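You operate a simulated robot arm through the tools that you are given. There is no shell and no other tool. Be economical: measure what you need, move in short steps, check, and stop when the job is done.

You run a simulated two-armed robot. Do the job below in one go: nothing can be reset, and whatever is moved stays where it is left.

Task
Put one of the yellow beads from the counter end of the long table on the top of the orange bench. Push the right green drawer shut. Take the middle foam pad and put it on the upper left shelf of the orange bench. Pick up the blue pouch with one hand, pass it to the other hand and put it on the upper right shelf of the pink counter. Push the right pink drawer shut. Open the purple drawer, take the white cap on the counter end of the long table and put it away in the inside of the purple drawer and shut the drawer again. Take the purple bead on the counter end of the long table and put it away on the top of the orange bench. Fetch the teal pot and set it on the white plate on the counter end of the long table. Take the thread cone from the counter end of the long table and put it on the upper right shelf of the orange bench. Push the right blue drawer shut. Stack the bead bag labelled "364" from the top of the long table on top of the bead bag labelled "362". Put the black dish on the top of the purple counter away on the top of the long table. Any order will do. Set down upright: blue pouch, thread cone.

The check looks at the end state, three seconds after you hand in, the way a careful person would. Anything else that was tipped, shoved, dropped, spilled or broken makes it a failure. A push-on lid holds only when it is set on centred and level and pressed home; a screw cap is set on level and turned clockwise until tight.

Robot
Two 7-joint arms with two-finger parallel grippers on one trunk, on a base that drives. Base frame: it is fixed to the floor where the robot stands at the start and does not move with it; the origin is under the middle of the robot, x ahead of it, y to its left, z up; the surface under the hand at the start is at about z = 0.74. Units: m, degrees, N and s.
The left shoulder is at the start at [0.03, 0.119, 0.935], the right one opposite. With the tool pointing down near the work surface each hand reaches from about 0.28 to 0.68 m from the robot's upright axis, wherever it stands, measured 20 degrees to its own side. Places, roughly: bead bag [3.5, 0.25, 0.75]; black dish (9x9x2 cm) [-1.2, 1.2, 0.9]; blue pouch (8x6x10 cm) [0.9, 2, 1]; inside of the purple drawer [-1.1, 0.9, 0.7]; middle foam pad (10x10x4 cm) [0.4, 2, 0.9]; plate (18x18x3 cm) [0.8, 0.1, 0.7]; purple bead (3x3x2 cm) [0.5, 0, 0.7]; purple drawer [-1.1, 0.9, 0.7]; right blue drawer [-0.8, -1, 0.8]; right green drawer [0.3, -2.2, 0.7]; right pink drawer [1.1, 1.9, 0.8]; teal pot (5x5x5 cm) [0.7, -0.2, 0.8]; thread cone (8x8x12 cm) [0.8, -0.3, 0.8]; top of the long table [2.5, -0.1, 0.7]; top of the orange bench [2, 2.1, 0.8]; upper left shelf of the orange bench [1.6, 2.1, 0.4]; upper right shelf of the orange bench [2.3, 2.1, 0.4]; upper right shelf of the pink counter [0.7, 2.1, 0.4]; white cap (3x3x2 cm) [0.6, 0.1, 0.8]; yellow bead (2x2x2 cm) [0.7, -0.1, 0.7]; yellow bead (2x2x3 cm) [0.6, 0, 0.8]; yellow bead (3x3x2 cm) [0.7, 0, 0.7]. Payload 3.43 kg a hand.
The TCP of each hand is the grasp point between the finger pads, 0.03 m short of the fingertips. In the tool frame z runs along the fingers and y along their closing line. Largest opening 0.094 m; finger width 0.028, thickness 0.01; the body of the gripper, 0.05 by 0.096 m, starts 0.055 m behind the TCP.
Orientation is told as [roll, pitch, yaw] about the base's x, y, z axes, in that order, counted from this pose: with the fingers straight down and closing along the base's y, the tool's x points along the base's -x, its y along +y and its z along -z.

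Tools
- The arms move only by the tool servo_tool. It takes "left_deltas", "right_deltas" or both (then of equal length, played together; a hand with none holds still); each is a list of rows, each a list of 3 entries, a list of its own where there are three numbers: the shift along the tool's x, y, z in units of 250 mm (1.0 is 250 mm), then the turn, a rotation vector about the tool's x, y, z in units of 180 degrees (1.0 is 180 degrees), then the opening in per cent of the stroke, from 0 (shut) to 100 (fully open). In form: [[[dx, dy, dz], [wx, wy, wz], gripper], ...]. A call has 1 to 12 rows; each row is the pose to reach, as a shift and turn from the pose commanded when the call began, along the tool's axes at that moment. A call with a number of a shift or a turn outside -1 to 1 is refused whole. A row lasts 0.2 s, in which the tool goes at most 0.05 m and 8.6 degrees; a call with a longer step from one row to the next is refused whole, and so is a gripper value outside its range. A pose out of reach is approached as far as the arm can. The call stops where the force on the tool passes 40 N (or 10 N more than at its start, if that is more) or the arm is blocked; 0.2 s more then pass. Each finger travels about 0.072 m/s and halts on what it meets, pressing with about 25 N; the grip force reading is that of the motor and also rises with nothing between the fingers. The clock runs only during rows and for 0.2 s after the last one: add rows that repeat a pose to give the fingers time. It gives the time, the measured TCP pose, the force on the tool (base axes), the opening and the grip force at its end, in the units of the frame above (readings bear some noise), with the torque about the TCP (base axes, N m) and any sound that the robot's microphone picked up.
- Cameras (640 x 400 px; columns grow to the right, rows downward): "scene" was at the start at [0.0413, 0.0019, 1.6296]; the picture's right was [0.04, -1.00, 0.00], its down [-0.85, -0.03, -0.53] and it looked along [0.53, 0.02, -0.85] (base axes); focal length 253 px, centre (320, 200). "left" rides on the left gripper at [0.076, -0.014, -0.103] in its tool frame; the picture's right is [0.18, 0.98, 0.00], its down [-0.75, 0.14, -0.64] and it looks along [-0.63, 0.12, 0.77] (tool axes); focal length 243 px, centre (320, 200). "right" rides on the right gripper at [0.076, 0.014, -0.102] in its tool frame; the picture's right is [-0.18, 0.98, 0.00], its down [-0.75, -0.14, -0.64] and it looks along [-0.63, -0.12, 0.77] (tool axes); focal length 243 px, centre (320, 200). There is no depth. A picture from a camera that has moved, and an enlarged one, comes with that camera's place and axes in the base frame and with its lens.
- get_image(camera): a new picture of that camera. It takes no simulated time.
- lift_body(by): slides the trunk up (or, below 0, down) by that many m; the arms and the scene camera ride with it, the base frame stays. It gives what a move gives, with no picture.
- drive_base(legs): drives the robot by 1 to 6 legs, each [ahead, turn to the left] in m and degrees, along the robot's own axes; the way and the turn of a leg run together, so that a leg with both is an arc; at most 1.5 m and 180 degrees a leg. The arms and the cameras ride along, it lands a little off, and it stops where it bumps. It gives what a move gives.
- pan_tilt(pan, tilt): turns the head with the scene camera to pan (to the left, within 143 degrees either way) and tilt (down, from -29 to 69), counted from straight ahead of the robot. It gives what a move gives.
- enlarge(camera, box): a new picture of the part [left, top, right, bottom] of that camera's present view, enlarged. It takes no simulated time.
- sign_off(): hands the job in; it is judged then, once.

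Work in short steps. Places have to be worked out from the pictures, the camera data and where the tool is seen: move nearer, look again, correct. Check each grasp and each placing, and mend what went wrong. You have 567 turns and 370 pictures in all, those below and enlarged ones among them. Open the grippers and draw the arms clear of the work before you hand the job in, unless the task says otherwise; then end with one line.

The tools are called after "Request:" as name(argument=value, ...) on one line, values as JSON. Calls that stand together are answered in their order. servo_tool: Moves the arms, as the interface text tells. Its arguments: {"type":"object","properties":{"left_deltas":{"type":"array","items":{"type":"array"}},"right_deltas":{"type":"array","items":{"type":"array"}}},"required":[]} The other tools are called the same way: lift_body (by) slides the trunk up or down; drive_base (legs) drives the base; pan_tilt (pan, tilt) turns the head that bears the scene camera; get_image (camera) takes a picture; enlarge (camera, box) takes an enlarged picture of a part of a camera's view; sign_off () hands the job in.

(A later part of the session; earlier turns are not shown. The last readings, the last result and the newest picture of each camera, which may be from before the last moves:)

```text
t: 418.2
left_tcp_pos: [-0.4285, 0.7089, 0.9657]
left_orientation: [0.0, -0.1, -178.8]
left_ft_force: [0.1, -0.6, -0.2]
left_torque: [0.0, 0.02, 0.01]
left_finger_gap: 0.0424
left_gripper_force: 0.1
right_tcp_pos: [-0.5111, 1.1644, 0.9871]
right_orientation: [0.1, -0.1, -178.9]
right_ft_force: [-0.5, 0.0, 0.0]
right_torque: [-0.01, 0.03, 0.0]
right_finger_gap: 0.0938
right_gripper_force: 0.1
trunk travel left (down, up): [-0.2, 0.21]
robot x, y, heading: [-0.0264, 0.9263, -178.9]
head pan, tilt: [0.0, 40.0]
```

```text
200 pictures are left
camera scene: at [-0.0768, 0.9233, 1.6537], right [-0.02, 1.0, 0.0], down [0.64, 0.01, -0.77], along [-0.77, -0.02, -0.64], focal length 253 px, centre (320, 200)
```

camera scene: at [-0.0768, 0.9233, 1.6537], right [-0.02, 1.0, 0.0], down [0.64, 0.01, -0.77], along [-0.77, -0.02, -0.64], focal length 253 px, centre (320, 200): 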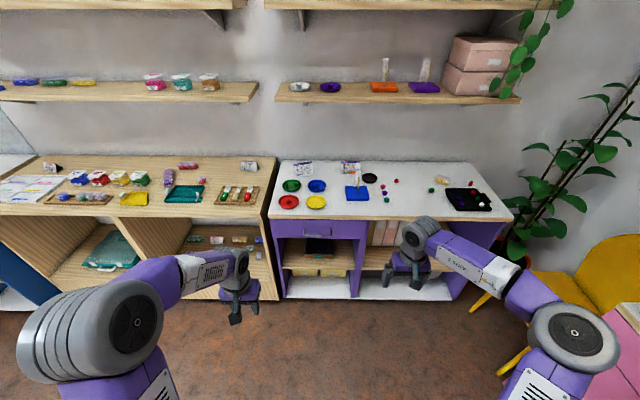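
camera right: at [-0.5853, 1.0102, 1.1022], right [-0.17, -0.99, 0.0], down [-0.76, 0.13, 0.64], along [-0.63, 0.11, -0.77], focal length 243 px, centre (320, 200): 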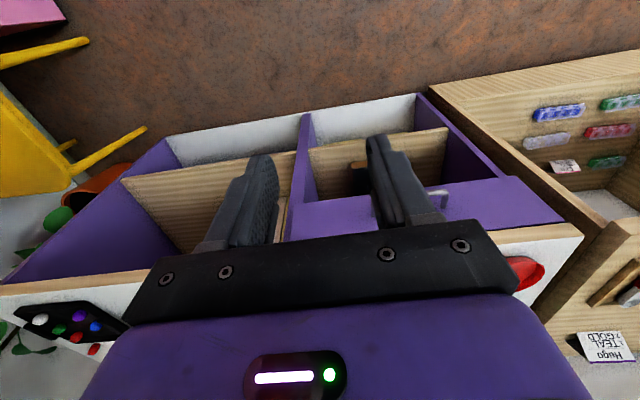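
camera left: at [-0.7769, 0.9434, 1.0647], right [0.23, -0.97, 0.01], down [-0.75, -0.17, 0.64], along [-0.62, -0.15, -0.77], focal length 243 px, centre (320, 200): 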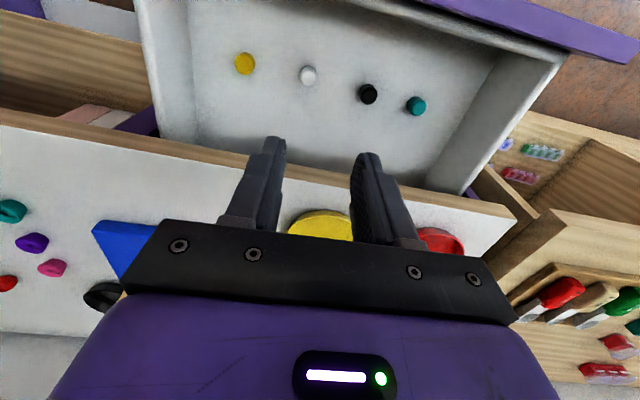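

The right arm is back to normal. I turn 11° right and drive up to the purple counter for the black dish.

Request:
drive_base(legs=[[0, -11], [0.52, 0]])

Request:
pan_tilt(pan=-8, tilt=50)

Request:
get_image(camera="scene")

Request:
get_image(camera="right")

```text
t: 422.0
left_tcp_pos: [-0.9776, 0.8796, 0.9656]
left_orientation: [-0.1, -0.1, 170.3]
left_ft_force: [-0.1, -0.1, 0.4]
left_torque: [-0.02, 0.03, 0.0]
left_finger_gap: 0.0422
left_gripper_force: 0.1
right_tcp_pos: [-0.9716, 1.3416, 0.9865]
right_orientation: [0.1, 0.1, 170.1]
right_ft_force: [-0.1, 0.3, -0.2]
right_torque: [0.01, 0.0, 0.01]
right_finger_gap: 0.0942
right_gripper_force: 0.0
trunk travel left (down, up): [-0.2, 0.21]
robot x, y, heading: [-0.5399, 1.0143, 170.5]
head pan, tilt: [0.0, 40.0]
```

```text
t: 422.7
left_tcp_pos: [-0.9778, 0.878, 0.9662]
left_orientation: [0.0, -0.1, 170.3]
left_ft_force: [0.6, -0.2, -0.4]
left_torque: [0.0, -0.01, -0.05]
left_finger_gap: 0.0424
left_gripper_force: 0.1
right_tcp_pos: [-0.9714, 1.341, 0.9867]
right_orientation: [0.2, -0.1, 170.2]
right_ft_force: [1.1, 0.7, -0.5]
right_torque: [-0.02, 0.02, -0.02]
right_finger_gap: 0.0942
right_gripper_force: 0.1
trunk travel left (down, up): [-0.2, 0.21]
robot x, y, heading: [-0.5408, 1.0162, 170.2]
head pan, tilt: [-8.0, 50.0]
```

```text
199 pictures are left
camera scene: at [-0.5802, 1.032, 1.6396], right [0.3, 0.95, 0.0], down [0.73, -0.23, -0.64], along [-0.61, 0.2, -0.77], focal length 253 px, centre (320, 200)
```

scene: 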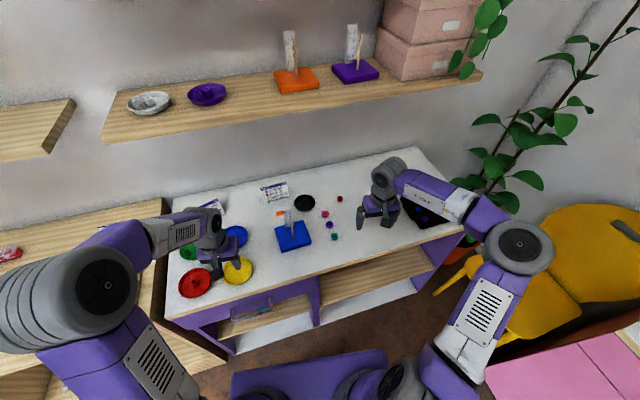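

```text
198 pictures are left
camera right: at [-0.8978, 1.3154, 1.0907], right [-0.35, -0.94, 0.0], down [-0.72, 0.27, 0.64], along [-0.6, 0.22, -0.77], focal length 243 px, centre (320, 200)
```

right: 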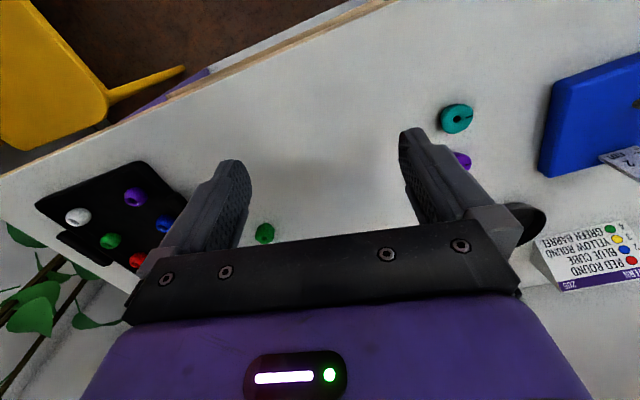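

Dish centre ≈ (-1.19, 1.167). I drive 4 cm closer and bring the right hand above the dish's right rim.

Request:
drive_base(legs=[[0.04, 0]])

Request:
servo_tool(right_deltas=[[[-0.1, 0.11, 0], [0, 0, 0], 70], [[-0.2, 0.22, 0], [0, 0, 0], 50], [[-0.3, 0.33, 0], [0, 0, 0], 45], [[-0.4, 0.44, 0], [0, 0, 0], 45], [[-0.5, 0.55, 0], [0, 0, 0], 45], [[-0.58, 0.656, 0], [0, 0, 0], 45], [[-0.58, 0.656, 0.05], [0, 0, 0], 45], [[-0.58, 0.656, 0.05], [0, 0, 0], 45]])

Request:
get_image(camera="right")

```text
t: 423.6
left_tcp_pos: [-1.0182, 0.8854, 0.9653]
left_orientation: [0.0, 0.0, 170.4]
left_ft_force: [-1.5, -0.1, -0.3]
left_torque: [-0.01, 0.0, 0.01]
left_finger_gap: 0.0424
left_gripper_force: 0.2
right_tcp_pos: [-1.0118, 1.3483, 0.9848]
right_orientation: [0.1, 0.0, 170.2]
right_ft_force: [0.1, 0.4, 0.3]
right_torque: [-0.01, -0.05, 0.03]
right_finger_gap: 0.0942
right_gripper_force: 0.0
trunk travel left (down, up): [-0.2, 0.21]
robot x, y, heading: [-0.5778, 1.0197, 170.1]
head pan, tilt: [-8.0, 50.0]
```

```text
t: 425.4
left_tcp_pos: [-1.0169, 0.8844, 0.9647]
left_orientation: [0.1, -0.1, 170.4]
left_ft_force: [0.3, -1.7, 0.0]
left_torque: [0.03, -0.01, -0.04]
left_finger_gap: 0.0427
left_gripper_force: 0.0
right_tcp_pos: [-1.1798, 1.2125, 0.9768]
right_orientation: [0.0, 0.0, 170.4]
right_ft_force: [-0.1, -0.2, 0.7]
right_torque: [-0.04, 0.01, 0.01]
right_finger_gap: 0.0421
right_gripper_force: 0.0
trunk travel left (down, up): [-0.2, 0.21]
robot x, y, heading: [-0.5787, 1.0212, 170.2]
head pan, tilt: [-8.0, 50.0]
```

```text
197 pictures are left
camera right: at [-1.1071, 1.1851, 1.0801], right [-0.35, -0.94, 0.0], down [-0.72, 0.27, 0.64], along [-0.6, 0.22, -0.77], focal length 243 px, centre (320, 200)
```

right: 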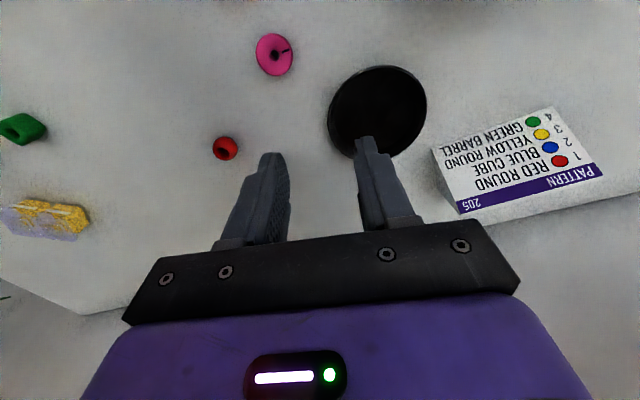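

Rim is at about (-1.181, 1.206). I shift 6 mm left and descend so one finger is inside the dish and one outside.

Request:
servo_tool(right_deltas=[[[0, 0.024, 0.08], [0, 0, 0], 45], [[0, 0.024, 0.16], [0, 0, 0], 45], [[0, 0.024, 0.23], [0, 0, 0], 45], [[0, 0.024, 0.27], [0, 0, 0], 45], [[0, 0.024, 0.29], [0, 0, 0], 45], [[0, 0.024, 0.29], [0, 0, 0], 45]])

Request:
get_image(camera="right")

```text
t: 426.8
left_tcp_pos: [-1.0167, 0.8855, 0.9656]
left_orientation: [0.0, 0.0, 170.3]
left_ft_force: [-0.4, -0.3, 0.4]
left_torque: [-0.03, 0.0, 0.02]
left_finger_gap: 0.0422
left_gripper_force: 0.0
right_tcp_pos: [-1.1813, 1.2052, 0.9031]
right_orientation: [0.1, -0.1, 170.4]
right_ft_force: [-0.3, -0.1, 0.9]
right_torque: [0.0, 0.01, -0.02]
right_finger_gap: 0.0422
right_gripper_force: 0.1
trunk travel left (down, up): [-0.2, 0.21]
robot x, y, heading: [-0.58, 1.0211, 170.4]
head pan, tilt: [-8.0, 50.0]
```

```text
196 pictures are left
camera right: at [-1.1087, 1.1792, 1.0064], right [-0.35, -0.94, 0.0], down [-0.72, 0.27, 0.64], along [-0.6, 0.22, -0.77], focal length 243 px, centre (320, 200)
```

right: 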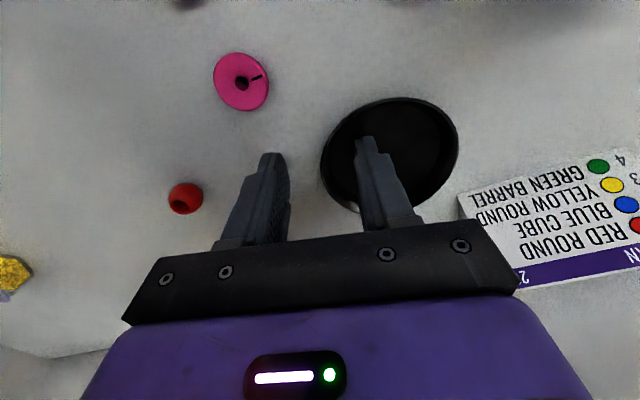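

The rim is between the fingers. I close on it.

Request:
servo_tool(right_deltas=[[[0, 0, 0.01], [0, 0, 0], 30], [[0, 0, 0.01], [0, 0, 0], 10], [[0, 0, 0.01], [0, 0, 0], 0], [[0, 0, 0.01], [0, 0, 0], 0], [[0, 0, 0.01], [0, 0, 0], 0]])

Request:
servo_tool(right_deltas=[[[0, 0, -0.02], [0, 0, 0], 0], [[0, 0, -0.04], [0, 0, 0], 0], [[0, 0, -0.06], [0, 0, 0], 0], [[0, 0, -0.09], [0, 0, 0], 0], [[0, 0, -0.12], [0, 0, 0], 0]])

Request:
get_image(camera="right")

```text
t: 428.0
left_tcp_pos: [-1.0169, 0.8855, 0.9669]
left_orientation: [-0.1, -0.1, 170.2]
left_ft_force: [0.9, -0.4, -0.7]
left_torque: [0.0, -0.02, 0.01]
left_finger_gap: 0.042
left_gripper_force: 0.1
right_tcp_pos: [-1.1824, 1.2043, 0.9002]
right_orientation: [0.2, -0.1, 170.4]
right_ft_force: [-0.7, 0.3, 1.4]
right_torque: [-0.09, 0.11, -0.11]
right_finger_gap: 0.0031
right_gripper_force: 25.1
trunk travel left (down, up): [-0.2, 0.21]
robot x, y, heading: [-0.5809, 1.0216, 170.3]
head pan, tilt: [-8.0, 50.0]
```

```text
t: 429.2
left_tcp_pos: [-1.0159, 0.8851, 0.9672]
left_orientation: [0.1, -0.1, 170.3]
left_ft_force: [-0.2, 0.3, -0.5]
left_torque: [-0.02, -0.01, -0.01]
left_finger_gap: 0.0426
left_gripper_force: 0.0
right_tcp_pos: [-1.1835, 1.2041, 0.9296]
right_orientation: [0.2, 0.1, 170.2]
right_ft_force: [0.5, 0.0, -0.3]
right_torque: [0.04, 0.0, -0.01]
right_finger_gap: 0.0019
right_gripper_force: 25.1
trunk travel left (down, up): [-0.2, 0.21]
robot x, y, heading: [-0.5799, 1.0191, 170.0]
head pan, tilt: [-8.0, 50.0]
```

```text
195 pictures are left
camera right: at [-1.11, 1.1785, 1.0338], right [-0.35, -0.94, 0.0], down [-0.72, 0.27, 0.64], along [-0.6, 0.22, -0.77], focal length 243 px, centre (320, 200)
```

right: 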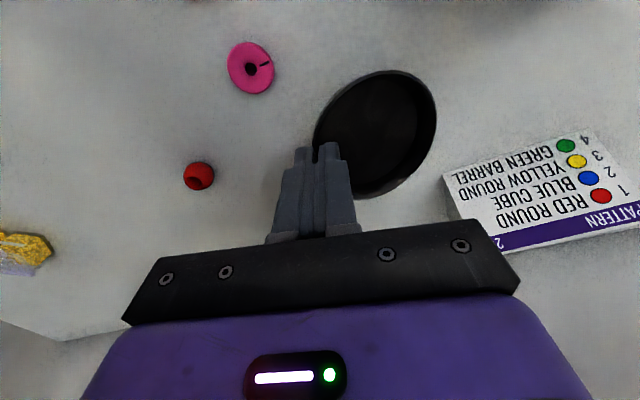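

It slipped off the rim (dish still in place). I reopen, go down until the tips nearly touch the counter, and grip deeper.

Request:
servo_tool(right_deltas=[[[0, -0.01, 0], [0, 0, 0], 20], [[0, -0.01, 0], [0, 0, 0], 40], [[0, -0.01, 0], [0, 0, 0], 45], [[0, -0.01, 0.05], [0, 0, 0], 45], [[0, -0.01, 0.1], [0, 0, 0], 45], [[0, -0.01, 0.125], [0, 0, 0], 45], [[0, -0.01, 0.135], [0, 0, 0], 45], [[0, -0.01, 0.143], [0, 0, 0], 45]])

Request:
get_image(camera="right")

```text
t: 431.0
left_tcp_pos: [-1.016, 0.8855, 0.9663]
left_orientation: [0.0, -0.1, 170.2]
left_ft_force: [-0.6, 0.5, -0.4]
left_torque: [0.02, 0.0, 0.04]
left_finger_gap: 0.0423
left_gripper_force: 0.1
right_tcp_pos: [-1.1824, 1.2076, 0.8939]
right_orientation: [0.1, -0.1, 170.3]
right_ft_force: [0.0, 1.5, 1.1]
right_torque: [-0.02, 0.01, 0.04]
right_finger_gap: 0.0421
right_gripper_force: 0.0
trunk travel left (down, up): [-0.2, 0.21]
robot x, y, heading: [-0.5792, 1.0233, 170.6]
head pan, tilt: [-8.0, 50.0]
```

```text
194 pictures are left
camera right: at [-1.1093, 1.1814, 0.998], right [-0.35, -0.94, 0.0], down [-0.72, 0.27, 0.64], along [-0.6, 0.22, -0.77], focal length 243 px, centre (320, 200)
```

right: 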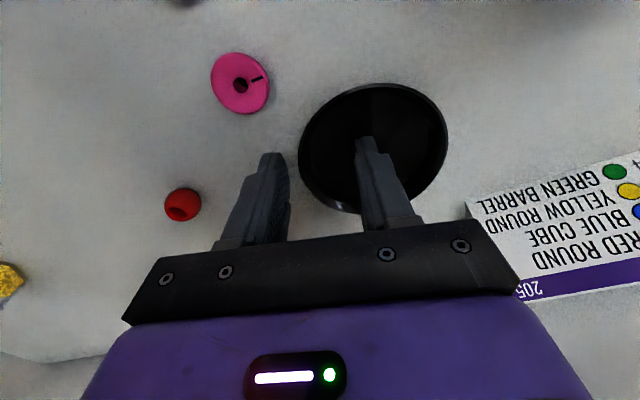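

Request:
servo_tool(right_deltas=[[[0, 0, 0.008], [0, 0, 0], 45], [[0, 0, 0.016], [0, 0, 0], 45], [[0, 0, 0.024], [0, 0, 0], 45], [[0, 0, 0.03], [0, 0, 0], 45]])

```text
t: 432.0
left_tcp_pos: [-1.0166, 0.8845, 0.9662]
left_orientation: [-0.1, -0.1, 170.4]
left_ft_force: [0.3, 0.4, -0.5]
left_torque: [0.02, -0.02, -0.01]
left_finger_gap: 0.0425
left_gripper_force: 0.1
right_tcp_pos: [-1.1839, 1.2065, 0.8936]
right_orientation: [0.3, -0.8, 170.2]
right_ft_force: [4.3, 0.2, 12.9]
right_torque: [-0.34, -0.26, 0.17]
right_finger_gap: 0.0414
right_gripper_force: 0.0
trunk travel left (down, up): [-0.2, 0.21]
robot x, y, heading: [-0.5765, 1.0187, 170.3]
head pan, tilt: [-8.0, 50.0]
stopped in row 4 (right hand): the force on the tool passed its limit at 41 N (the readings are from after the stop); the commanded pose is now the measured one
```

Tips have bottomed out. I close firmly here, hold, and lift very slowly.

Request:
servo_tool(right_deltas=[[[0, 0, -0.004], [0, 0, 0], 30], [[0, 0, -0.004], [0, 0, 0], 10], [[0, 0, -0.004], [0, 0, 0], 0], [[0, 0, -0.004], [0, 0, 0], 0], [[0, 0, -0.004], [0, 0, 0], 0], [[0, 0, -0.004], [0, 0, 0], 0], [[0, 0, -0.012], [0, 0, 0], 0], [[0, 0, -0.02], [0, 0, 0], 0], [[0, 0, -0.03], [0, 0, 0], 0], [[0, 0, -0.04], [0, 0, 0], 0], [[0, 0, -0.05], [0, 0, 0], 0]])

Request:
get_image(camera="right")

```text
t: 434.4
left_tcp_pos: [-1.0167, 0.8842, 0.9671]
left_orientation: [0.0, -0.1, 170.3]
left_ft_force: [-0.4, 0.1, 0.6]
left_torque: [-0.02, -0.01, 0.03]
left_finger_gap: 0.0423
left_gripper_force: 0.0
right_tcp_pos: [-1.1848, 1.2069, 0.9025]
right_orientation: [0.3, -0.5, 170.1]
right_ft_force: [-0.6, -0.4, -1.1]
right_torque: [0.05, 0.01, -0.02]
right_finger_gap: 0.0038
right_gripper_force: 25.0
trunk travel left (down, up): [-0.2, 0.21]
robot x, y, heading: [-0.5782, 1.0229, 170.5]
head pan, tilt: [-8.0, 50.0]
```

```text
193 pictures are left
camera right: at [-1.1098, 1.1811, 1.0067], right [-0.35, -0.94, 0.01], down [-0.71, 0.27, 0.65], along [-0.61, 0.22, -0.76], focal length 243 px, centre (320, 200)
```

right: 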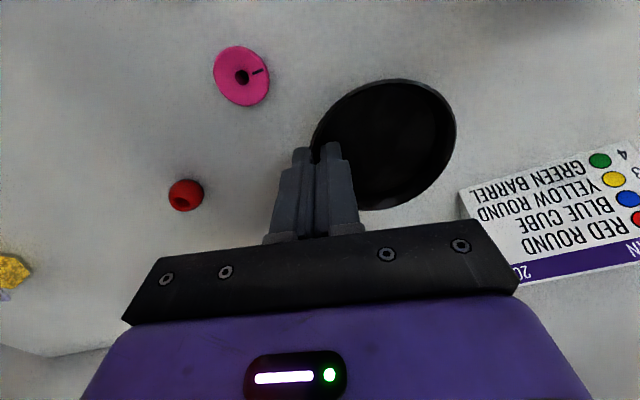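

Request:
servo_tool(right_deltas=[[[0, 0, -0.02], [0, 0, 0], 0], [[0, 0, -0.04], [0, 0, 0], 0], [[0, 0, -0.06], [0, 0, 0], 0], [[0, 0, -0.08], [0, 0, 0], 0], [[0, 0, -0.1], [0, 0, 0], 0], [[0, 0, -0.12], [0, 0, 0], 0], [[0, 0, -0.14], [0, 0, 0], 0], [[0, 0, -0.16], [0, 0, 0], 0]])

Request:
get_image(camera="right")

```text
t: 436.2
left_tcp_pos: [-1.0171, 0.8852, 0.9662]
left_orientation: [0.0, -0.1, 170.3]
left_ft_force: [0.5, 0.3, 0.2]
left_torque: [-0.04, -0.03, 0.05]
left_finger_gap: 0.0423
left_gripper_force: 0.1
right_tcp_pos: [-1.1851, 1.2093, 0.9442]
right_orientation: [0.4, -0.5, 170.0]
right_ft_force: [0.6, -1.1, -1.1]
right_torque: [0.03, 0.05, 0.0]
right_finger_gap: 0.0024
right_gripper_force: 25.2
trunk travel left (down, up): [-0.2, 0.21]
robot x, y, heading: [-0.5752, 1.018, 170.5]
head pan, tilt: [-8.0, 50.0]
```

```text
192 pictures are left
camera right: at [-1.1097, 1.1825, 1.0471], right [-0.35, -0.94, 0.01], down [-0.71, 0.27, 0.65], along [-0.61, 0.22, -0.76], focal length 243 px, centre (320, 200)
```

right: 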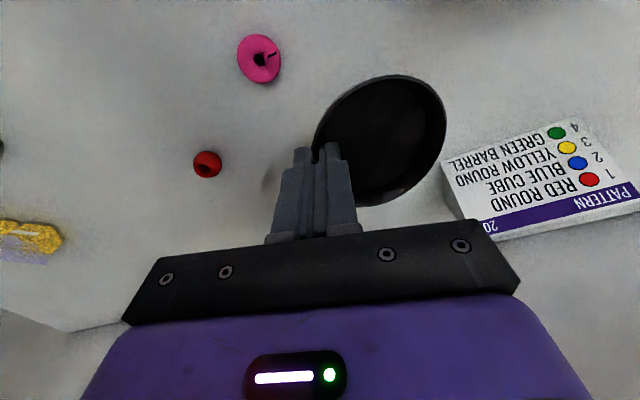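

The dish hangs tilted from a slipping rim — not safe to carry. I set it back down and will grip it across its full diameter instead.

Request:
servo_tool(right_deltas=[[[0, 0, 0.03], [0, 0, 0], 0], [[0, 0, 0.06], [0, 0, 0], 0], [[0, 0, 0.09], [0, 0, 0], 0], [[0, 0, 0.12], [0, 0, 0], 0], [[0, 0, 0.15], [0, 0, 0], 0], [[0, 0, 0.17], [0, 0, 0], 0], [[0, 0, 0.185], [0, 0, 0], 0]])

Request:
servo_tool(right_deltas=[[[0, 0, 0], [0, 0, 0], 15], [[0, 0, 0], [0, 0, 0], 30], [[0, 0, 0], [0, 0, 0], 40], [[0, 0, -0.08], [0, 0, 0], 40], [[0, 0, -0.2], [0, 0, 0], 40], [[0, 0, -0.35], [0, 0, 0], 60], [[0, 0, -0.42], [0, 0, 0], 100], [[0, 0, -0.42], [0, 0, 0], 100]])

Request:
get_image(camera="right")

```text
t: 437.8
left_tcp_pos: [-1.016, 0.8851, 0.9659]
left_orientation: [0.0, -0.1, 170.4]
left_ft_force: [0.5, -0.1, 0.1]
left_torque: [0.03, 0.02, 0.01]
left_finger_gap: 0.0423
left_gripper_force: 0.1
right_tcp_pos: [-1.1842, 1.206, 0.8967]
right_orientation: [0.3, -0.5, 170.1]
right_ft_force: [0.7, 4.2, 9.5]
right_torque: [-0.51, 0.01, 0.07]
right_finger_gap: 0.0042
right_gripper_force: 25.1
trunk travel left (down, up): [-0.2, 0.21]
robot x, y, heading: [-0.579, 1.022, 170.4]
head pan, tilt: [-8.0, 50.0]
```

```text
t: 439.6
left_tcp_pos: [-1.0162, 0.885, 0.9651]
left_orientation: [-0.1, -0.2, 170.3]
left_ft_force: [0.8, 0.2, 0.0]
left_torque: [-0.03, -0.01, 0.01]
left_finger_gap: 0.0422
left_gripper_force: 0.0
right_tcp_pos: [-1.1839, 1.2078, 1.0034]
right_orientation: [0.3, -0.5, 170.1]
right_ft_force: [0.2, -0.1, 0.7]
right_torque: [0.0, 0.0, -0.01]
right_finger_gap: 0.0942
right_gripper_force: 0.1
trunk travel left (down, up): [-0.2, 0.21]
robot x, y, heading: [-0.5786, 1.0198, 170.3]
head pan, tilt: [-8.0, 50.0]
```

```text
191 pictures are left
camera right: at [-1.1087, 1.1819, 1.1064], right [-0.35, -0.94, 0.01], down [-0.71, 0.27, 0.65], along [-0.61, 0.22, -0.76], focal length 243 px, centre (320, 200)
```

right: 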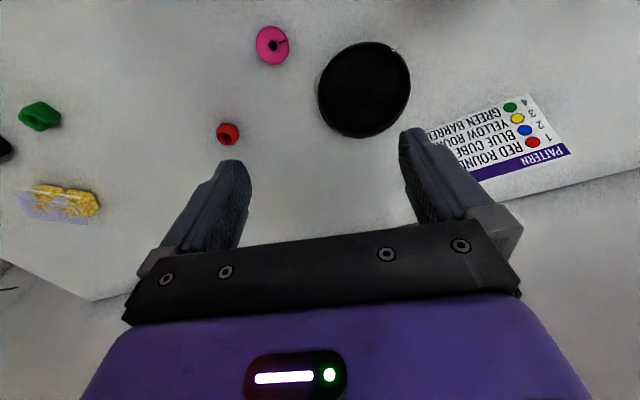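

The dish is flat again, centre ≈ (-1.183, 1.167), ~83 mm wide. I centre the fully open hand above it.

Request:
servo_tool(right_deltas=[[[0.016, 0.08, 0.05], [0, 0.003, 0], 100], [[0.033, 0.16, 0.1], [0, 0.003, 0], 100], [[0.033, 0.16, 0.1], [0, 0.003, 0], 100]])

Request:
get_image(camera="right")

Request:
enlarge(camera="scene", box=[240, 150, 400, 250])

```text
t: 440.4
left_tcp_pos: [-1.0158, 0.8864, 0.966]
left_orientation: [0.0, -0.1, 170.3]
left_ft_force: [-0.6, 0.1, 0.4]
left_torque: [0.0, 0.0, -0.01]
left_finger_gap: 0.0425
left_gripper_force: 0.0
right_tcp_pos: [-1.1822, 1.1649, 0.977]
right_orientation: [0.3, -0.1, 170.1]
right_ft_force: [0.4, 0.7, 1.2]
right_torque: [0.01, -0.05, 0.0]
right_finger_gap: 0.094
right_gripper_force: 0.1
trunk travel left (down, up): [-0.2, 0.21]
robot x, y, heading: [-0.5765, 1.0214, 170.4]
head pan, tilt: [-8.0, 50.0]
```

```text
190 pictures are left
camera right: at [-1.109, 1.1398, 1.0811], right [-0.35, -0.94, 0.01], down [-0.72, 0.27, 0.64], along [-0.6, 0.22, -0.77], focal length 243 px, centre (320, 200)
```

right: 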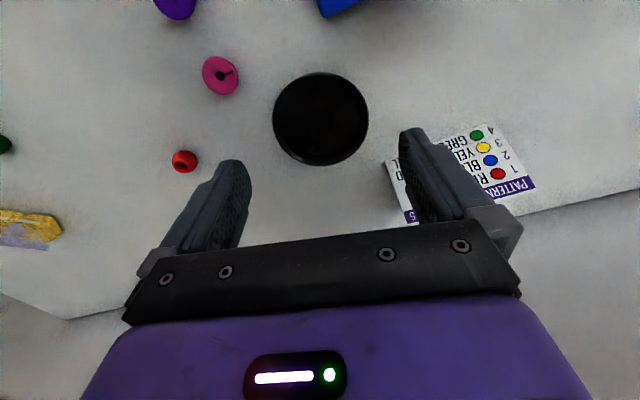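

```text
4.00 times, centred on (320, 200) of scene
camera zoom: at [-0.62, 1.0391, 1.6396], right [0.3, 0.95, 0.0], down [0.73, -0.23, -0.64], along [-0.61, 0.2, -0.77], focal length 1014 px, centre (320, 200)
```

zoom: 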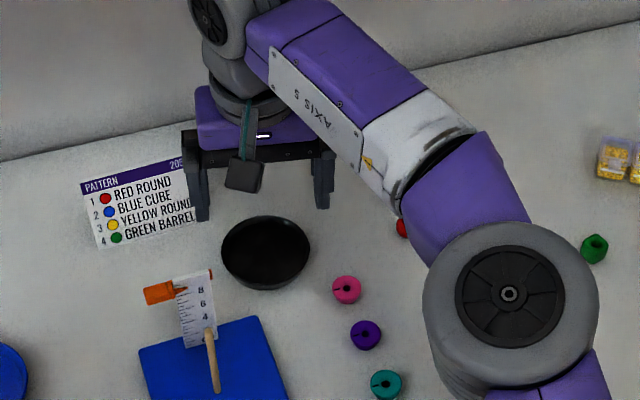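

Centred laterally, and card and ruler are clear of the fingers. I descend to just above the rim and check.

Request:
servo_tool(right_deltas=[[[0, 0, 0.08], [0, 0, 0], 100], [[0, 0, 0.16], [0, 0, 0], 100], [[0, 0, 0.22], [0, 0, 0], 100], [[0, 0, 0.22], [0, 0, 0], 100]])

Request:
get_image(camera="right")

Request:
enlarge(camera="scene", box=[260, 170, 360, 232])

```text
t: 441.4
left_tcp_pos: [-1.0173, 0.8843, 0.966]
left_orientation: [0.1, 0.0, 170.4]
left_ft_force: [1.1, 0.6, 0.2]
left_torque: [0.02, 0.01, 0.01]
left_finger_gap: 0.0423
left_gripper_force: 0.2
right_tcp_pos: [-1.1806, 1.1673, 0.9223]
right_orientation: [0.3, 0.0, 170.1]
right_ft_force: [-1.0, -0.2, -0.3]
right_torque: [0.01, -0.03, -0.01]
right_finger_gap: 0.0941
right_gripper_force: 0.0
trunk travel left (down, up): [-0.2, 0.21]
robot x, y, heading: [-0.5785, 1.0216, 170.3]
head pan, tilt: [-8.0, 50.0]
```

```text
188 pictures are left
camera right: at [-1.1087, 1.1415, 1.0268], right [-0.35, -0.94, 0.01], down [-0.72, 0.27, 0.64], along [-0.6, 0.22, -0.77], focal length 243 px, centre (320, 200)
```

right: 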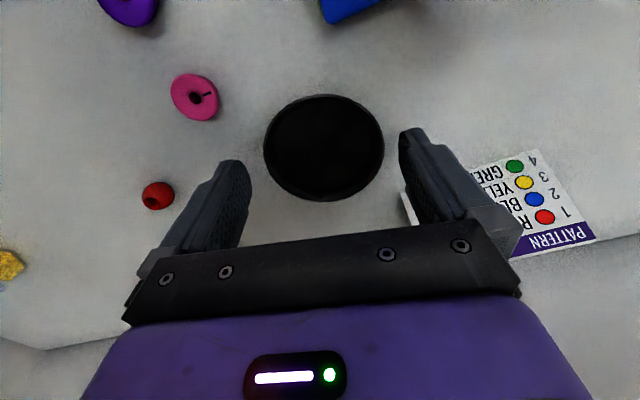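

```text
6.40 times, centred on (310, 201) of scene
camera zoom: at [-0.6199, 1.0389, 1.6396], right [0.3, 0.95, 0.0], down [0.73, -0.23, -0.64], along [-0.61, 0.2, -0.77], focal length 1622 px, centre (384, 194)
```

zoom: 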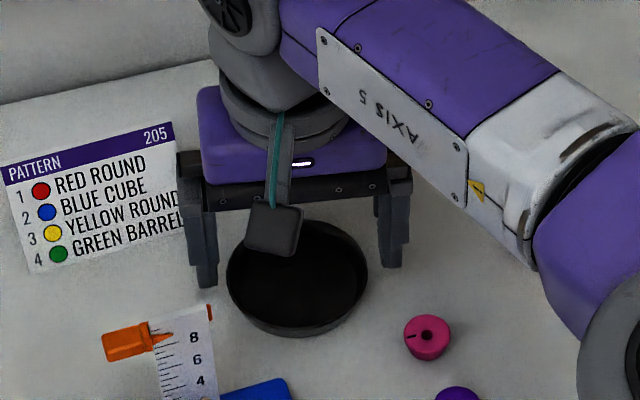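

It fits between the fingers. I shift 2 mm, descend around it, and close.

Request:
servo_tool(right_deltas=[[[0.008, 0.01, 0.02], [0, 0, 0], 100], [[0.008, 0.01, 0.05], [0, 0, 0], 100], [[0.008, 0.01, 0.08], [0, 0, 0], 100], [[0.008, 0.01, 0.092], [0, 0, 0], 100], [[0.008, 0.01, 0.092], [0, 0, 0], 100]])

Request:
servo_tool(right_deltas=[[[0, 0, 0], [0, 0, 0], 90], [[0, 0, 0], [0, 0, 0], 60], [[0, 0, 0], [0, 0, 0], 0], [[0, 0, 0], [0, 0, 0], 0], [[0, 0, 0], [0, 0, 0], 0]])

Request:
get_image(camera="right")

```text
t: 442.6
left_tcp_pos: [-1.0158, 0.885, 0.9653]
left_orientation: [0.0, -0.1, 170.4]
left_ft_force: [-0.3, -0.3, -0.5]
left_torque: [0.02, 0.01, -0.03]
left_finger_gap: 0.0421
left_gripper_force: 0.1
right_tcp_pos: [-1.1792, 1.1626, 0.8997]
right_orientation: [0.2, 0.1, 170.1]
right_ft_force: [0.1, -1.2, -0.4]
right_torque: [-0.02, 0.0, 0.03]
right_finger_gap: 0.0939
right_gripper_force: 0.0
trunk travel left (down, up): [-0.2, 0.21]
robot x, y, heading: [-0.5793, 1.0168, 170.5]
head pan, tilt: [-8.0, 50.0]
```

```text
t: 443.8
left_tcp_pos: [-1.0176, 0.8855, 0.966]
left_orientation: [-0.1, -0.2, 170.3]
left_ft_force: [0.2, 0.4, -1.0]
left_torque: [-0.01, -0.01, 0.0]
left_finger_gap: 0.0423
left_gripper_force: 0.1
right_tcp_pos: [-1.1803, 1.1643, 0.8992]
right_orientation: [0.3, 0.0, 170.1]
right_ft_force: [0.1, 0.1, 0.2]
right_torque: [-0.02, -0.01, 0.01]
right_finger_gap: 0.0765
right_gripper_force: 25.1
trunk travel left (down, up): [-0.2, 0.21]
robot x, y, heading: [-0.5773, 1.0248, 170.5]
head pan, tilt: [-8.0, 50.0]
```

```text
186 pictures are left
camera right: at [-1.1069, 1.138, 1.0036], right [-0.35, -0.94, 0.01], down [-0.72, 0.27, 0.64], along [-0.6, 0.22, -0.77], focal length 243 px, centre (320, 200)
```

right: 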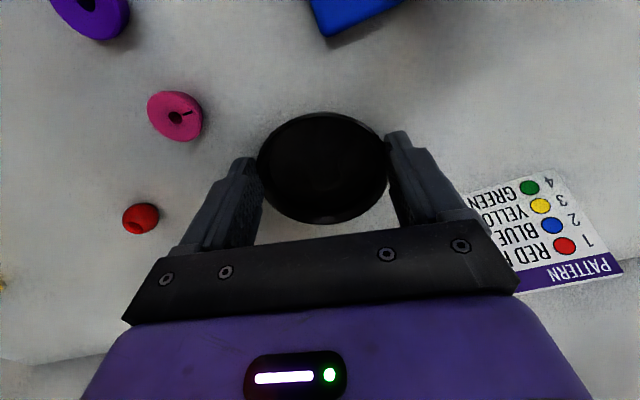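

Gripped at 76.5 mm. I lift slowly.

Request:
servo_tool(right_deltas=[[[0, 0, -0.02], [0, 0, 0], 0], [[0, 0, -0.04], [0, 0, 0], 0], [[0, 0, -0.06], [0, 0, 0], 0], [[0, 0, -0.09], [0, 0, 0], 0], [[0, 0, -0.13], [0, 0, 0], 0], [[0, 0, -0.18], [0, 0, 0], 0], [[0, 0, -0.24], [0, 0, 0], 0], [[0, 0, -0.3], [0, 0, 0], 0], [[0, 0, -0.36], [0, 0, 0], 0], [[0, 0, -0.42], [0, 0, 0], 0]])

Request:
get_image(camera="right")

```text
t: 446.0
left_tcp_pos: [-1.0175, 0.8858, 0.9653]
left_orientation: [0.0, -0.1, 170.3]
left_ft_force: [0.1, -0.2, 0.3]
left_torque: [-0.02, 0.02, 0.03]
left_finger_gap: 0.0428
left_gripper_force: 0.0
right_tcp_pos: [-1.1802, 1.1629, 1.0052]
right_orientation: [0.4, 0.0, 170.1]
right_ft_force: [0.4, -0.3, -0.6]
right_torque: [0.0, -0.04, 0.02]
right_finger_gap: 0.0768
right_gripper_force: 25.3
trunk travel left (down, up): [-0.2, 0.21]
robot x, y, heading: [-0.579, 1.02, 170.3]
head pan, tilt: [-8.0, 50.0]
```

```text
185 pictures are left
camera right: at [-1.1073, 1.1378, 1.1095], right [-0.35, -0.94, 0.01], down [-0.72, 0.27, 0.64], along [-0.6, 0.22, -0.77], focal length 243 px, centre (320, 200)
```

right: 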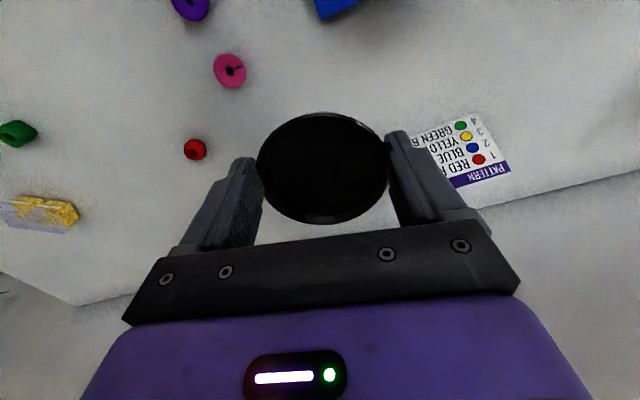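

The dish is held level. I back away from the purple counter and drive toward the long table's left side.

Request:
drive_base(legs=[[-0.55, 0], [0, -170.3], [0.9, 0]])

Request:
pan_tilt(pan=-50, tilt=40)

Request:
get_image(camera="scene")

Request:
get_image(camera="right")

```text
t: 460.4
left_tcp_pos: [1.2661, 1.1728, 0.9658]
left_orientation: [0.1, -0.1, 1.8]
left_ft_force: [-0.3, 0.0, -0.6]
left_torque: [0.01, -0.01, -0.01]
left_finger_gap: 0.0424
left_gripper_force: 0.0
right_tcp_pos: [1.4821, 0.9316, 1.0054]
right_orientation: [0.3, 0.0, 1.5]
right_ft_force: [-0.1, 0.0, -0.7]
right_torque: [0.01, 0.05, 0.0]
right_finger_gap: 0.0765
right_gripper_force: 24.6
trunk travel left (down, up): [-0.2, 0.21]
robot x, y, heading: [0.8662, 0.9525, 1.5]
head pan, tilt: [-8.0, 50.0]
```

```text
t: 461.5
left_tcp_pos: [1.266, 1.1746, 0.9659]
left_orientation: [0.0, -0.1, 1.7]
left_ft_force: [-0.1, 0.5, 0.6]
left_torque: [0.0, 0.02, -0.01]
left_finger_gap: 0.0423
left_gripper_force: 0.1
right_tcp_pos: [1.4821, 0.9325, 1.0052]
right_orientation: [0.3, -0.1, 1.5]
right_ft_force: [0.2, 0.1, -0.4]
right_torque: [0.0, 0.03, 0.02]
right_finger_gap: 0.0767
right_gripper_force: 25.1
trunk travel left (down, up): [-0.2, 0.21]
robot x, y, heading: [0.8661, 0.9535, 1.7]
head pan, tilt: [-50.0, 40.0]
```

```text
184 pictures are left
camera scene: at [0.892, 0.8882, 1.6537], right [-0.75, -0.67, 0.0], down [-0.43, 0.48, -0.77], along [0.51, -0.57, -0.64], focal length 253 px, centre (320, 200)
```

scene: 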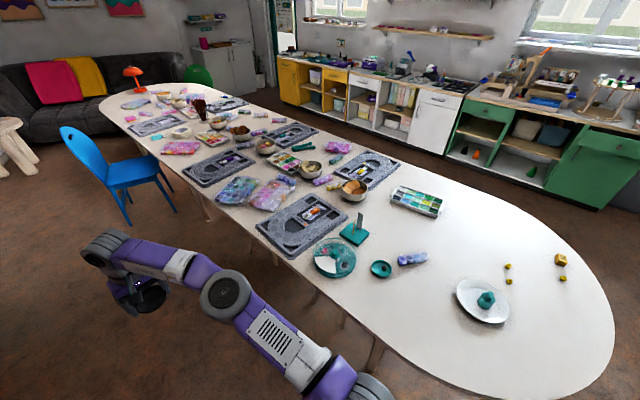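

```text
183 pictures are left
camera right: at [1.4055, 0.9455, 1.109], right [0.16, 0.99, 0.01], down [0.76, -0.13, 0.64], along [0.63, -0.1, -0.77], focal length 243 px, centre (320, 200)
```

right: 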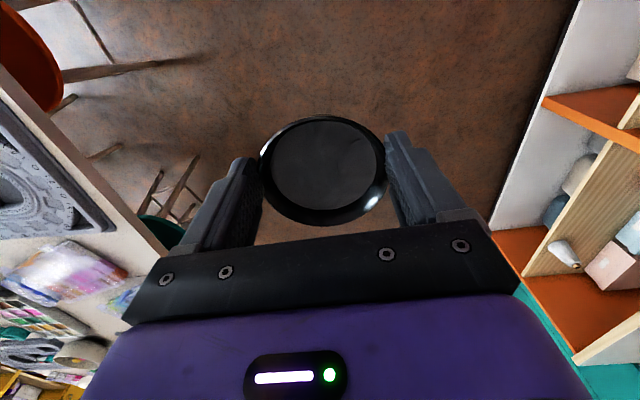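

There is free table surface around (1.02, 0.35). I drive to face it.

Request:
drive_base(legs=[[0.2, 0], [0, -91.5]])

Request:
pan_tilt(pan=0, tilt=50)

Request:
get_image(camera="scene")

Request:
get_image(camera="right")

```text
t: 466.9
left_tcp_pos: [1.279, 0.5544, 0.9661]
left_orientation: [-0.1, -0.1, -89.0]
left_ft_force: [0.5, 0.7, 0.3]
left_torque: [0.04, 0.02, 0.01]
left_finger_gap: 0.0423
left_gripper_force: 0.0
right_tcp_pos: [1.0358, 0.3411, 1.0046]
right_orientation: [0.3, -0.1, -89.2]
right_ft_force: [0.2, 0.1, -1.0]
right_torque: [0.0, -0.03, 0.01]
right_finger_gap: 0.0765
right_gripper_force: 25.2
trunk travel left (down, up): [-0.2, 0.21]
robot x, y, heading: [1.0669, 0.9614, -89.0]
head pan, tilt: [-50.0, 40.0]
```

```text
t: 468.1
left_tcp_pos: [1.2796, 0.5543, 0.9656]
left_orientation: [0.0, 0.0, -89.0]
left_ft_force: [0.3, -0.4, 0.1]
left_torque: [0.01, 0.02, 0.03]
left_finger_gap: 0.0423
left_gripper_force: 0.1
right_tcp_pos: [1.037, 0.3423, 1.0056]
right_orientation: [0.2, -0.1, -89.1]
right_ft_force: [-0.5, -0.6, -0.7]
right_torque: [0.01, 0.02, -0.01]
right_finger_gap: 0.0767
right_gripper_force: 24.5
trunk travel left (down, up): [-0.2, 0.21]
robot x, y, heading: [1.0635, 0.9596, -89.1]
head pan, tilt: [0.0, 50.0]
```

```text
182 pictures are left
camera scene: at [1.0677, 0.9118, 1.6396], right [-1.0, -0.02, 0.0], down [-0.01, 0.77, -0.64], along [0.01, -0.64, -0.77], focal length 253 px, centre (320, 200)
```

scene: 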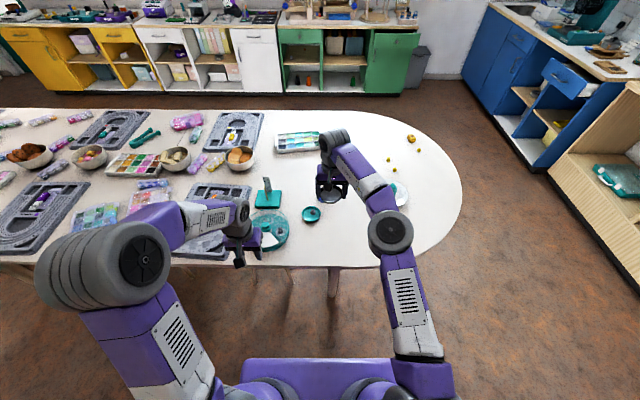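

```text
181 pictures are left
camera right: at [1.0501, 0.4191, 1.109], right [0.99, -0.17, 0.01], down [-0.13, -0.76, 0.64], along [-0.1, -0.63, -0.77], focal length 243 px, centre (320, 200)
```

right: 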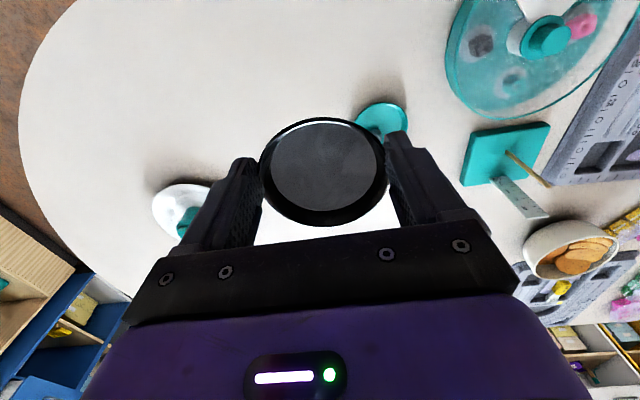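

A small teal dish is at (1.12, 0.26); I aim for (0.985, 0.33), clear of everything, and lower.

Request:
servo_tool(right_deltas=[[[-0.02, -0.1, 0.05], [0, 0, 0], 0], [[-0.045, -0.208, 0.1], [0, 0, 0], 0], [[-0.045, -0.208, 0.22], [0, 0, 0], 0], [[-0.045, -0.208, 0.34], [0, 0, 0], 0], [[-0.045, -0.208, 0.46], [0, 0, 0], 0], [[-0.045, -0.208, 0.58], [0, 0, 0], 0], [[-0.045, -0.208, 0.7], [0, 0, 0], 0], [[-0.045, -0.208, 0.8], [0, 0, 0], 0], [[-0.045, -0.208, 0.84], [0, 0, 0], 0], [[-0.045, -0.208, 0.84], [0, 0, 0], 0]])

Request:
get_image(camera="right")

```text
t: 470.3
left_tcp_pos: [1.2782, 0.5546, 0.9656]
left_orientation: [0.1, -0.1, -89.0]
left_ft_force: [0.2, 0.9, 0.4]
left_torque: [0.03, 0.0, -0.03]
left_finger_gap: 0.0427
left_gripper_force: 0.1
right_tcp_pos: [0.9867, 0.3294, 0.7942]
right_orientation: [0.3, -0.1, -89.0]
right_ft_force: [-1.0, 0.1, 0.1]
right_torque: [0.02, -0.02, 0.03]
right_finger_gap: 0.0766
right_gripper_force: 25.2
trunk travel left (down, up): [-0.2, 0.21]
robot x, y, heading: [1.0628, 0.9593, -88.9]
head pan, tilt: [0.0, 50.0]
```

```text
180 pictures are left
camera right: at [0.9997, 0.4068, 0.8978], right [0.99, -0.17, 0.01], down [-0.13, -0.76, 0.64], along [-0.1, -0.63, -0.77], focal length 243 px, centre (320, 200)
```

right: 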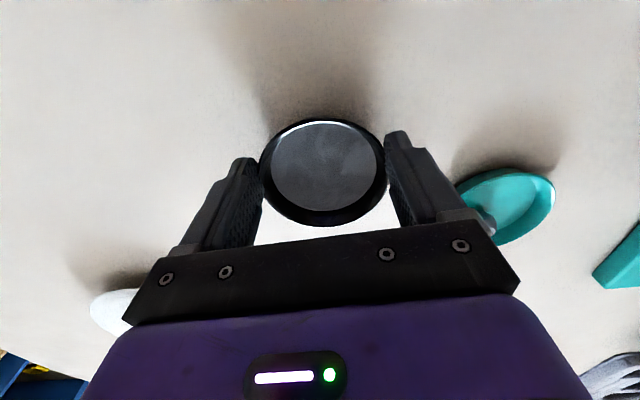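

Request:
servo_tool(right_deltas=[[[0, 0, 0.03], [0, 0, 0], 0], [[0, 0, 0.06], [0, 0, 0], 0], [[0, 0, 0.07], [0, 0, 0], 0], [[0, 0, 0.078], [0, 0, 0], 0], [[0, 0, 0.078], [0, 0, 0], 0]])

Request:
servo_tool(right_deltas=[[[0, 0, 0.008], [0, 0, 0], 0], [[0, 0, 0.014], [0, 0, 0], 0], [[0, 0, 0.014], [0, 0, 0], 0]])

```text
t: 471.5
left_tcp_pos: [1.2816, 0.5549, 0.966]
left_orientation: [0.0, -0.2, -89.0]
left_ft_force: [0.1, 0.5, -0.5]
left_torque: [0.02, 0.04, -0.02]
left_finger_gap: 0.0422
left_gripper_force: 0.1
right_tcp_pos: [0.9856, 0.3293, 0.7782]
right_orientation: [0.3, -0.4, -89.2]
right_ft_force: [2.4, -3.8, 19.3]
right_torque: [-0.21, -0.11, -0.05]
right_finger_gap: 0.0767
right_gripper_force: 25.2
trunk travel left (down, up): [-0.2, 0.21]
robot x, y, heading: [1.0636, 0.9595, -89.2]
head pan, tilt: [0.0, 50.0]
```

```text
t: 472.3
left_tcp_pos: [1.2799, 0.5552, 0.9667]
left_orientation: [-0.1, -0.1, -89.0]
left_ft_force: [-0.5, -0.1, -0.1]
left_torque: [-0.02, 0.0, 0.0]
left_finger_gap: 0.0422
left_gripper_force: 0.0
right_tcp_pos: [0.986, 0.3302, 0.7727]
right_orientation: [0.3, -0.3, -89.2]
right_ft_force: [1.0, -0.7, 19.7]
right_torque: [-0.1, -0.08, 0.05]
right_finger_gap: 0.0766
right_gripper_force: 24.5
trunk travel left (down, up): [-0.2, 0.21]
robot x, y, heading: [1.0616, 0.9603, -88.8]
head pan, tilt: [0.0, 50.0]
```

The dish is on the table (20 N contact). I ease off, open, and raise.

Request:
servo_tool(right_deltas=[[[0, 0, -0.01], [0, 0, 0], 0], [[0, 0, -0.01], [0, 0, 0], 86], [[0, 0, -0.01], [0, 0, 0], 95], [[0, 0, -0.01], [0, 0, 0], 100], [[0, 0, -0.01], [0, 0, 0], 100], [[0, 0, -0.08], [0, 0, 0], 100], [[0, 0, -0.2], [0, 0, 0], 100], [[0, 0, -0.35], [0, 0, 0], 100], [[0, 0, -0.5], [0, 0, 0], 100], [[0, 0, -0.66], [0, 0, 0], 100]])

Request:
get_image(camera="right")

```text
t: 474.5
left_tcp_pos: [1.2808, 0.5547, 0.9658]
left_orientation: [0.0, -0.1, -89.0]
left_ft_force: [-1.1, 0.0, 0.4]
left_torque: [-0.02, -0.02, -0.02]
left_finger_gap: 0.0425
left_gripper_force: 0.0
right_tcp_pos: [0.984, 0.3304, 0.9355]
right_orientation: [0.3, 0.0, -89.1]
right_ft_force: [0.5, 0.6, 0.0]
right_torque: [-0.03, 0.0, -0.01]
right_finger_gap: 0.0936
right_gripper_force: 0.1
trunk travel left (down, up): [-0.2, 0.21]
robot x, y, heading: [1.0642, 0.9607, -88.9]
head pan, tilt: [0.0, 50.0]
```

```text
179 pictures are left
camera right: at [0.9968, 0.4077, 1.0402], right [0.99, -0.17, 0.01], down [-0.13, -0.76, 0.64], along [-0.1, -0.63, -0.77], focal length 243 px, centre (320, 200)
```

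right: 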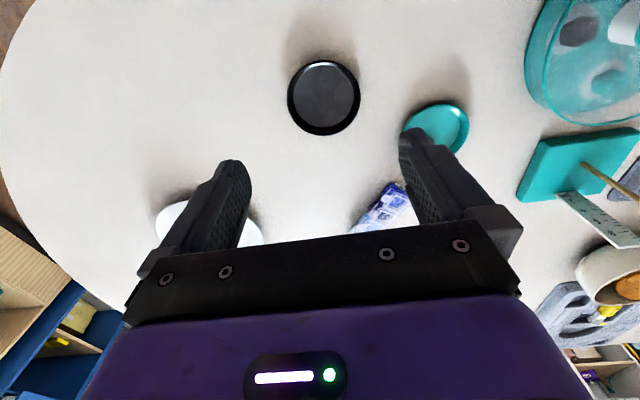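

The dish is on the table. I retract the hand and drive around the table's end to the blue counter side.

Request:
servo_tool(right_deltas=[[[0.15, -0.05, -0.05], [0, 0, 0], 60], [[0.3, -0.1, -0.1], [0, 0, 0], 30], [[0.45, -0.15, -0.1], [0, 0, 0], 0], [[0.6, -0.2, -0.1], [0, 0, 0], 0], [[0.75, -0.3, -0.1], [0, 0, 0], 0]])

Request:
drive_base(legs=[[-0.05, 0], [0, -91], [1.2, 0], [0, 90], [1.4, 0]])

Request:
pan_tilt(pan=-60, tilt=30)

Request:
get_image(camera="scene")

```text
t: 475.7
left_tcp_pos: [1.2791, 0.5555, 0.9674]
left_orientation: [0.1, -0.1, -89.0]
left_ft_force: [-0.1, -0.1, 0.0]
left_torque: [-0.02, -0.03, -0.01]
left_finger_gap: 0.0422
left_gripper_force: 0.1
right_tcp_pos: [0.9055, 0.515, 0.9618]
right_orientation: [0.3, -0.1, -89.2]
right_ft_force: [0.4, -0.8, 0.4]
right_torque: [-0.06, -0.01, -0.06]
right_finger_gap: 0.0
right_gripper_force: 25.3
trunk travel left (down, up): [-0.2, 0.21]
robot x, y, heading: [1.0636, 0.9606, -89.1]
head pan, tilt: [0.0, 50.0]
```

```text
t: 496.9
left_tcp_pos: [-0.0592, -0.8034, 0.9649]
left_orientation: [0.1, -0.1, -93.6]
left_ft_force: [-0.2, -0.2, -0.1]
left_torque: [0.0, -0.02, -0.01]
left_finger_gap: 0.0421
left_gripper_force: 0.1
right_tcp_pos: [-0.434, -0.8153, 0.9618]
right_orientation: [0.3, 0.0, -93.8]
right_ft_force: [0.2, -0.1, 0.2]
right_torque: [0.02, -0.04, -0.02]
right_finger_gap: 0.0001
right_gripper_force: 25.2
trunk travel left (down, up): [-0.2, 0.21]
robot x, y, heading: [-0.2383, -0.3812, -93.7]
head pan, tilt: [0.0, 50.0]
```

```text
t: 498.1
left_tcp_pos: [-0.0583, -0.8047, 0.9651]
left_orientation: [0.0, -0.2, -93.6]
left_ft_force: [-0.7, 1.0, 0.1]
left_torque: [0.01, 0.01, -0.02]
left_finger_gap: 0.0425
left_gripper_force: 0.2
right_tcp_pos: [-0.4351, -0.8144, 0.9615]
right_orientation: [0.4, 0.1, -93.8]
right_ft_force: [0.4, -1.4, 0.3]
right_torque: [0.0, 0.01, -0.01]
right_finger_gap: 0.0001
right_gripper_force: 25.1
trunk travel left (down, up): [-0.2, 0.21]
robot x, y, heading: [-0.2402, -0.3832, -93.6]
head pan, tilt: [-60.0, 30.0]
```

```text
178 pictures are left
camera scene: at [-0.3175, -0.3941, 1.669], right [-0.45, 0.9, 0.0], down [0.45, 0.22, -0.87], along [-0.78, -0.39, -0.5], focal length 253 px, centre (320, 200)
```

scene: 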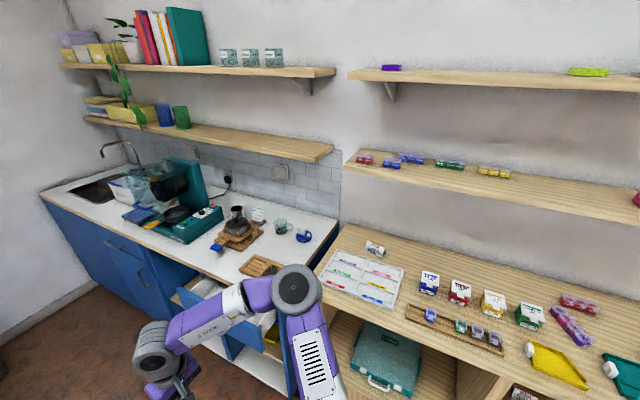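

The blue drawer is behind my arm in this view. I drive further and turn to face it.

Request:
drive_base(legs=[[0.55, 0], [0, -86.4]])

Request:
pan_tilt(pan=0, tilt=40)

Request:
get_image(camera="scene")

```text
t: 505.0
left_tcp_pos: [-0.678, -1.1445, 0.9658]
left_orientation: [0.0, -0.2, -179.3]
left_ft_force: [0.0, 0.5, 0.2]
left_torque: [-0.01, 0.03, -0.01]
left_finger_gap: 0.0423
left_gripper_force: 0.1
right_tcp_pos: [-0.7162, -0.7694, 0.9627]
right_orientation: [0.3, 0.0, -179.4]
right_ft_force: [-0.4, 0.6, -1.0]
right_torque: [0.02, -0.02, -0.01]
right_finger_gap: 0.0
right_gripper_force: 25.0
trunk travel left (down, up): [-0.2, 0.21]
robot x, y, heading: [-0.2733, -0.9345, -179.2]
head pan, tilt: [-60.0, 30.0]
```

```text
t: 506.3
left_tcp_pos: [-0.6783, -1.1447, 0.9665]
left_orientation: [0.0, -0.2, -179.2]
left_ft_force: [0.7, 1.1, -0.5]
left_torque: [0.0, 0.01, 0.02]
left_finger_gap: 0.042
left_gripper_force: 0.0
right_tcp_pos: [-0.7162, -0.7706, 0.961]
right_orientation: [0.3, 0.0, -179.4]
right_ft_force: [0.5, 0.5, 0.4]
right_torque: [0.01, -0.02, 0.04]
right_finger_gap: 0.0002
right_gripper_force: 24.6
trunk travel left (down, up): [-0.2, 0.21]
robot x, y, heading: [-0.2759, -0.9328, -179.3]
head pan, tilt: [0.0, 40.0]
```

```text
177 pictures are left
camera scene: at [-0.3242, -0.9332, 1.6537], right [-0.01, 1.0, 0.0], down [0.64, 0.01, -0.77], along [-0.77, -0.01, -0.64], focal length 253 px, centre (320, 200)
```

scene: 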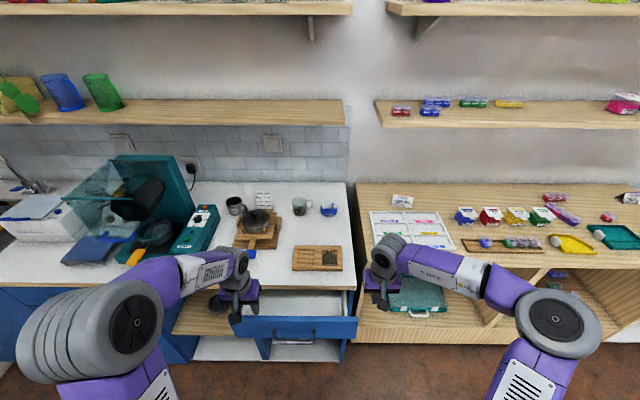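

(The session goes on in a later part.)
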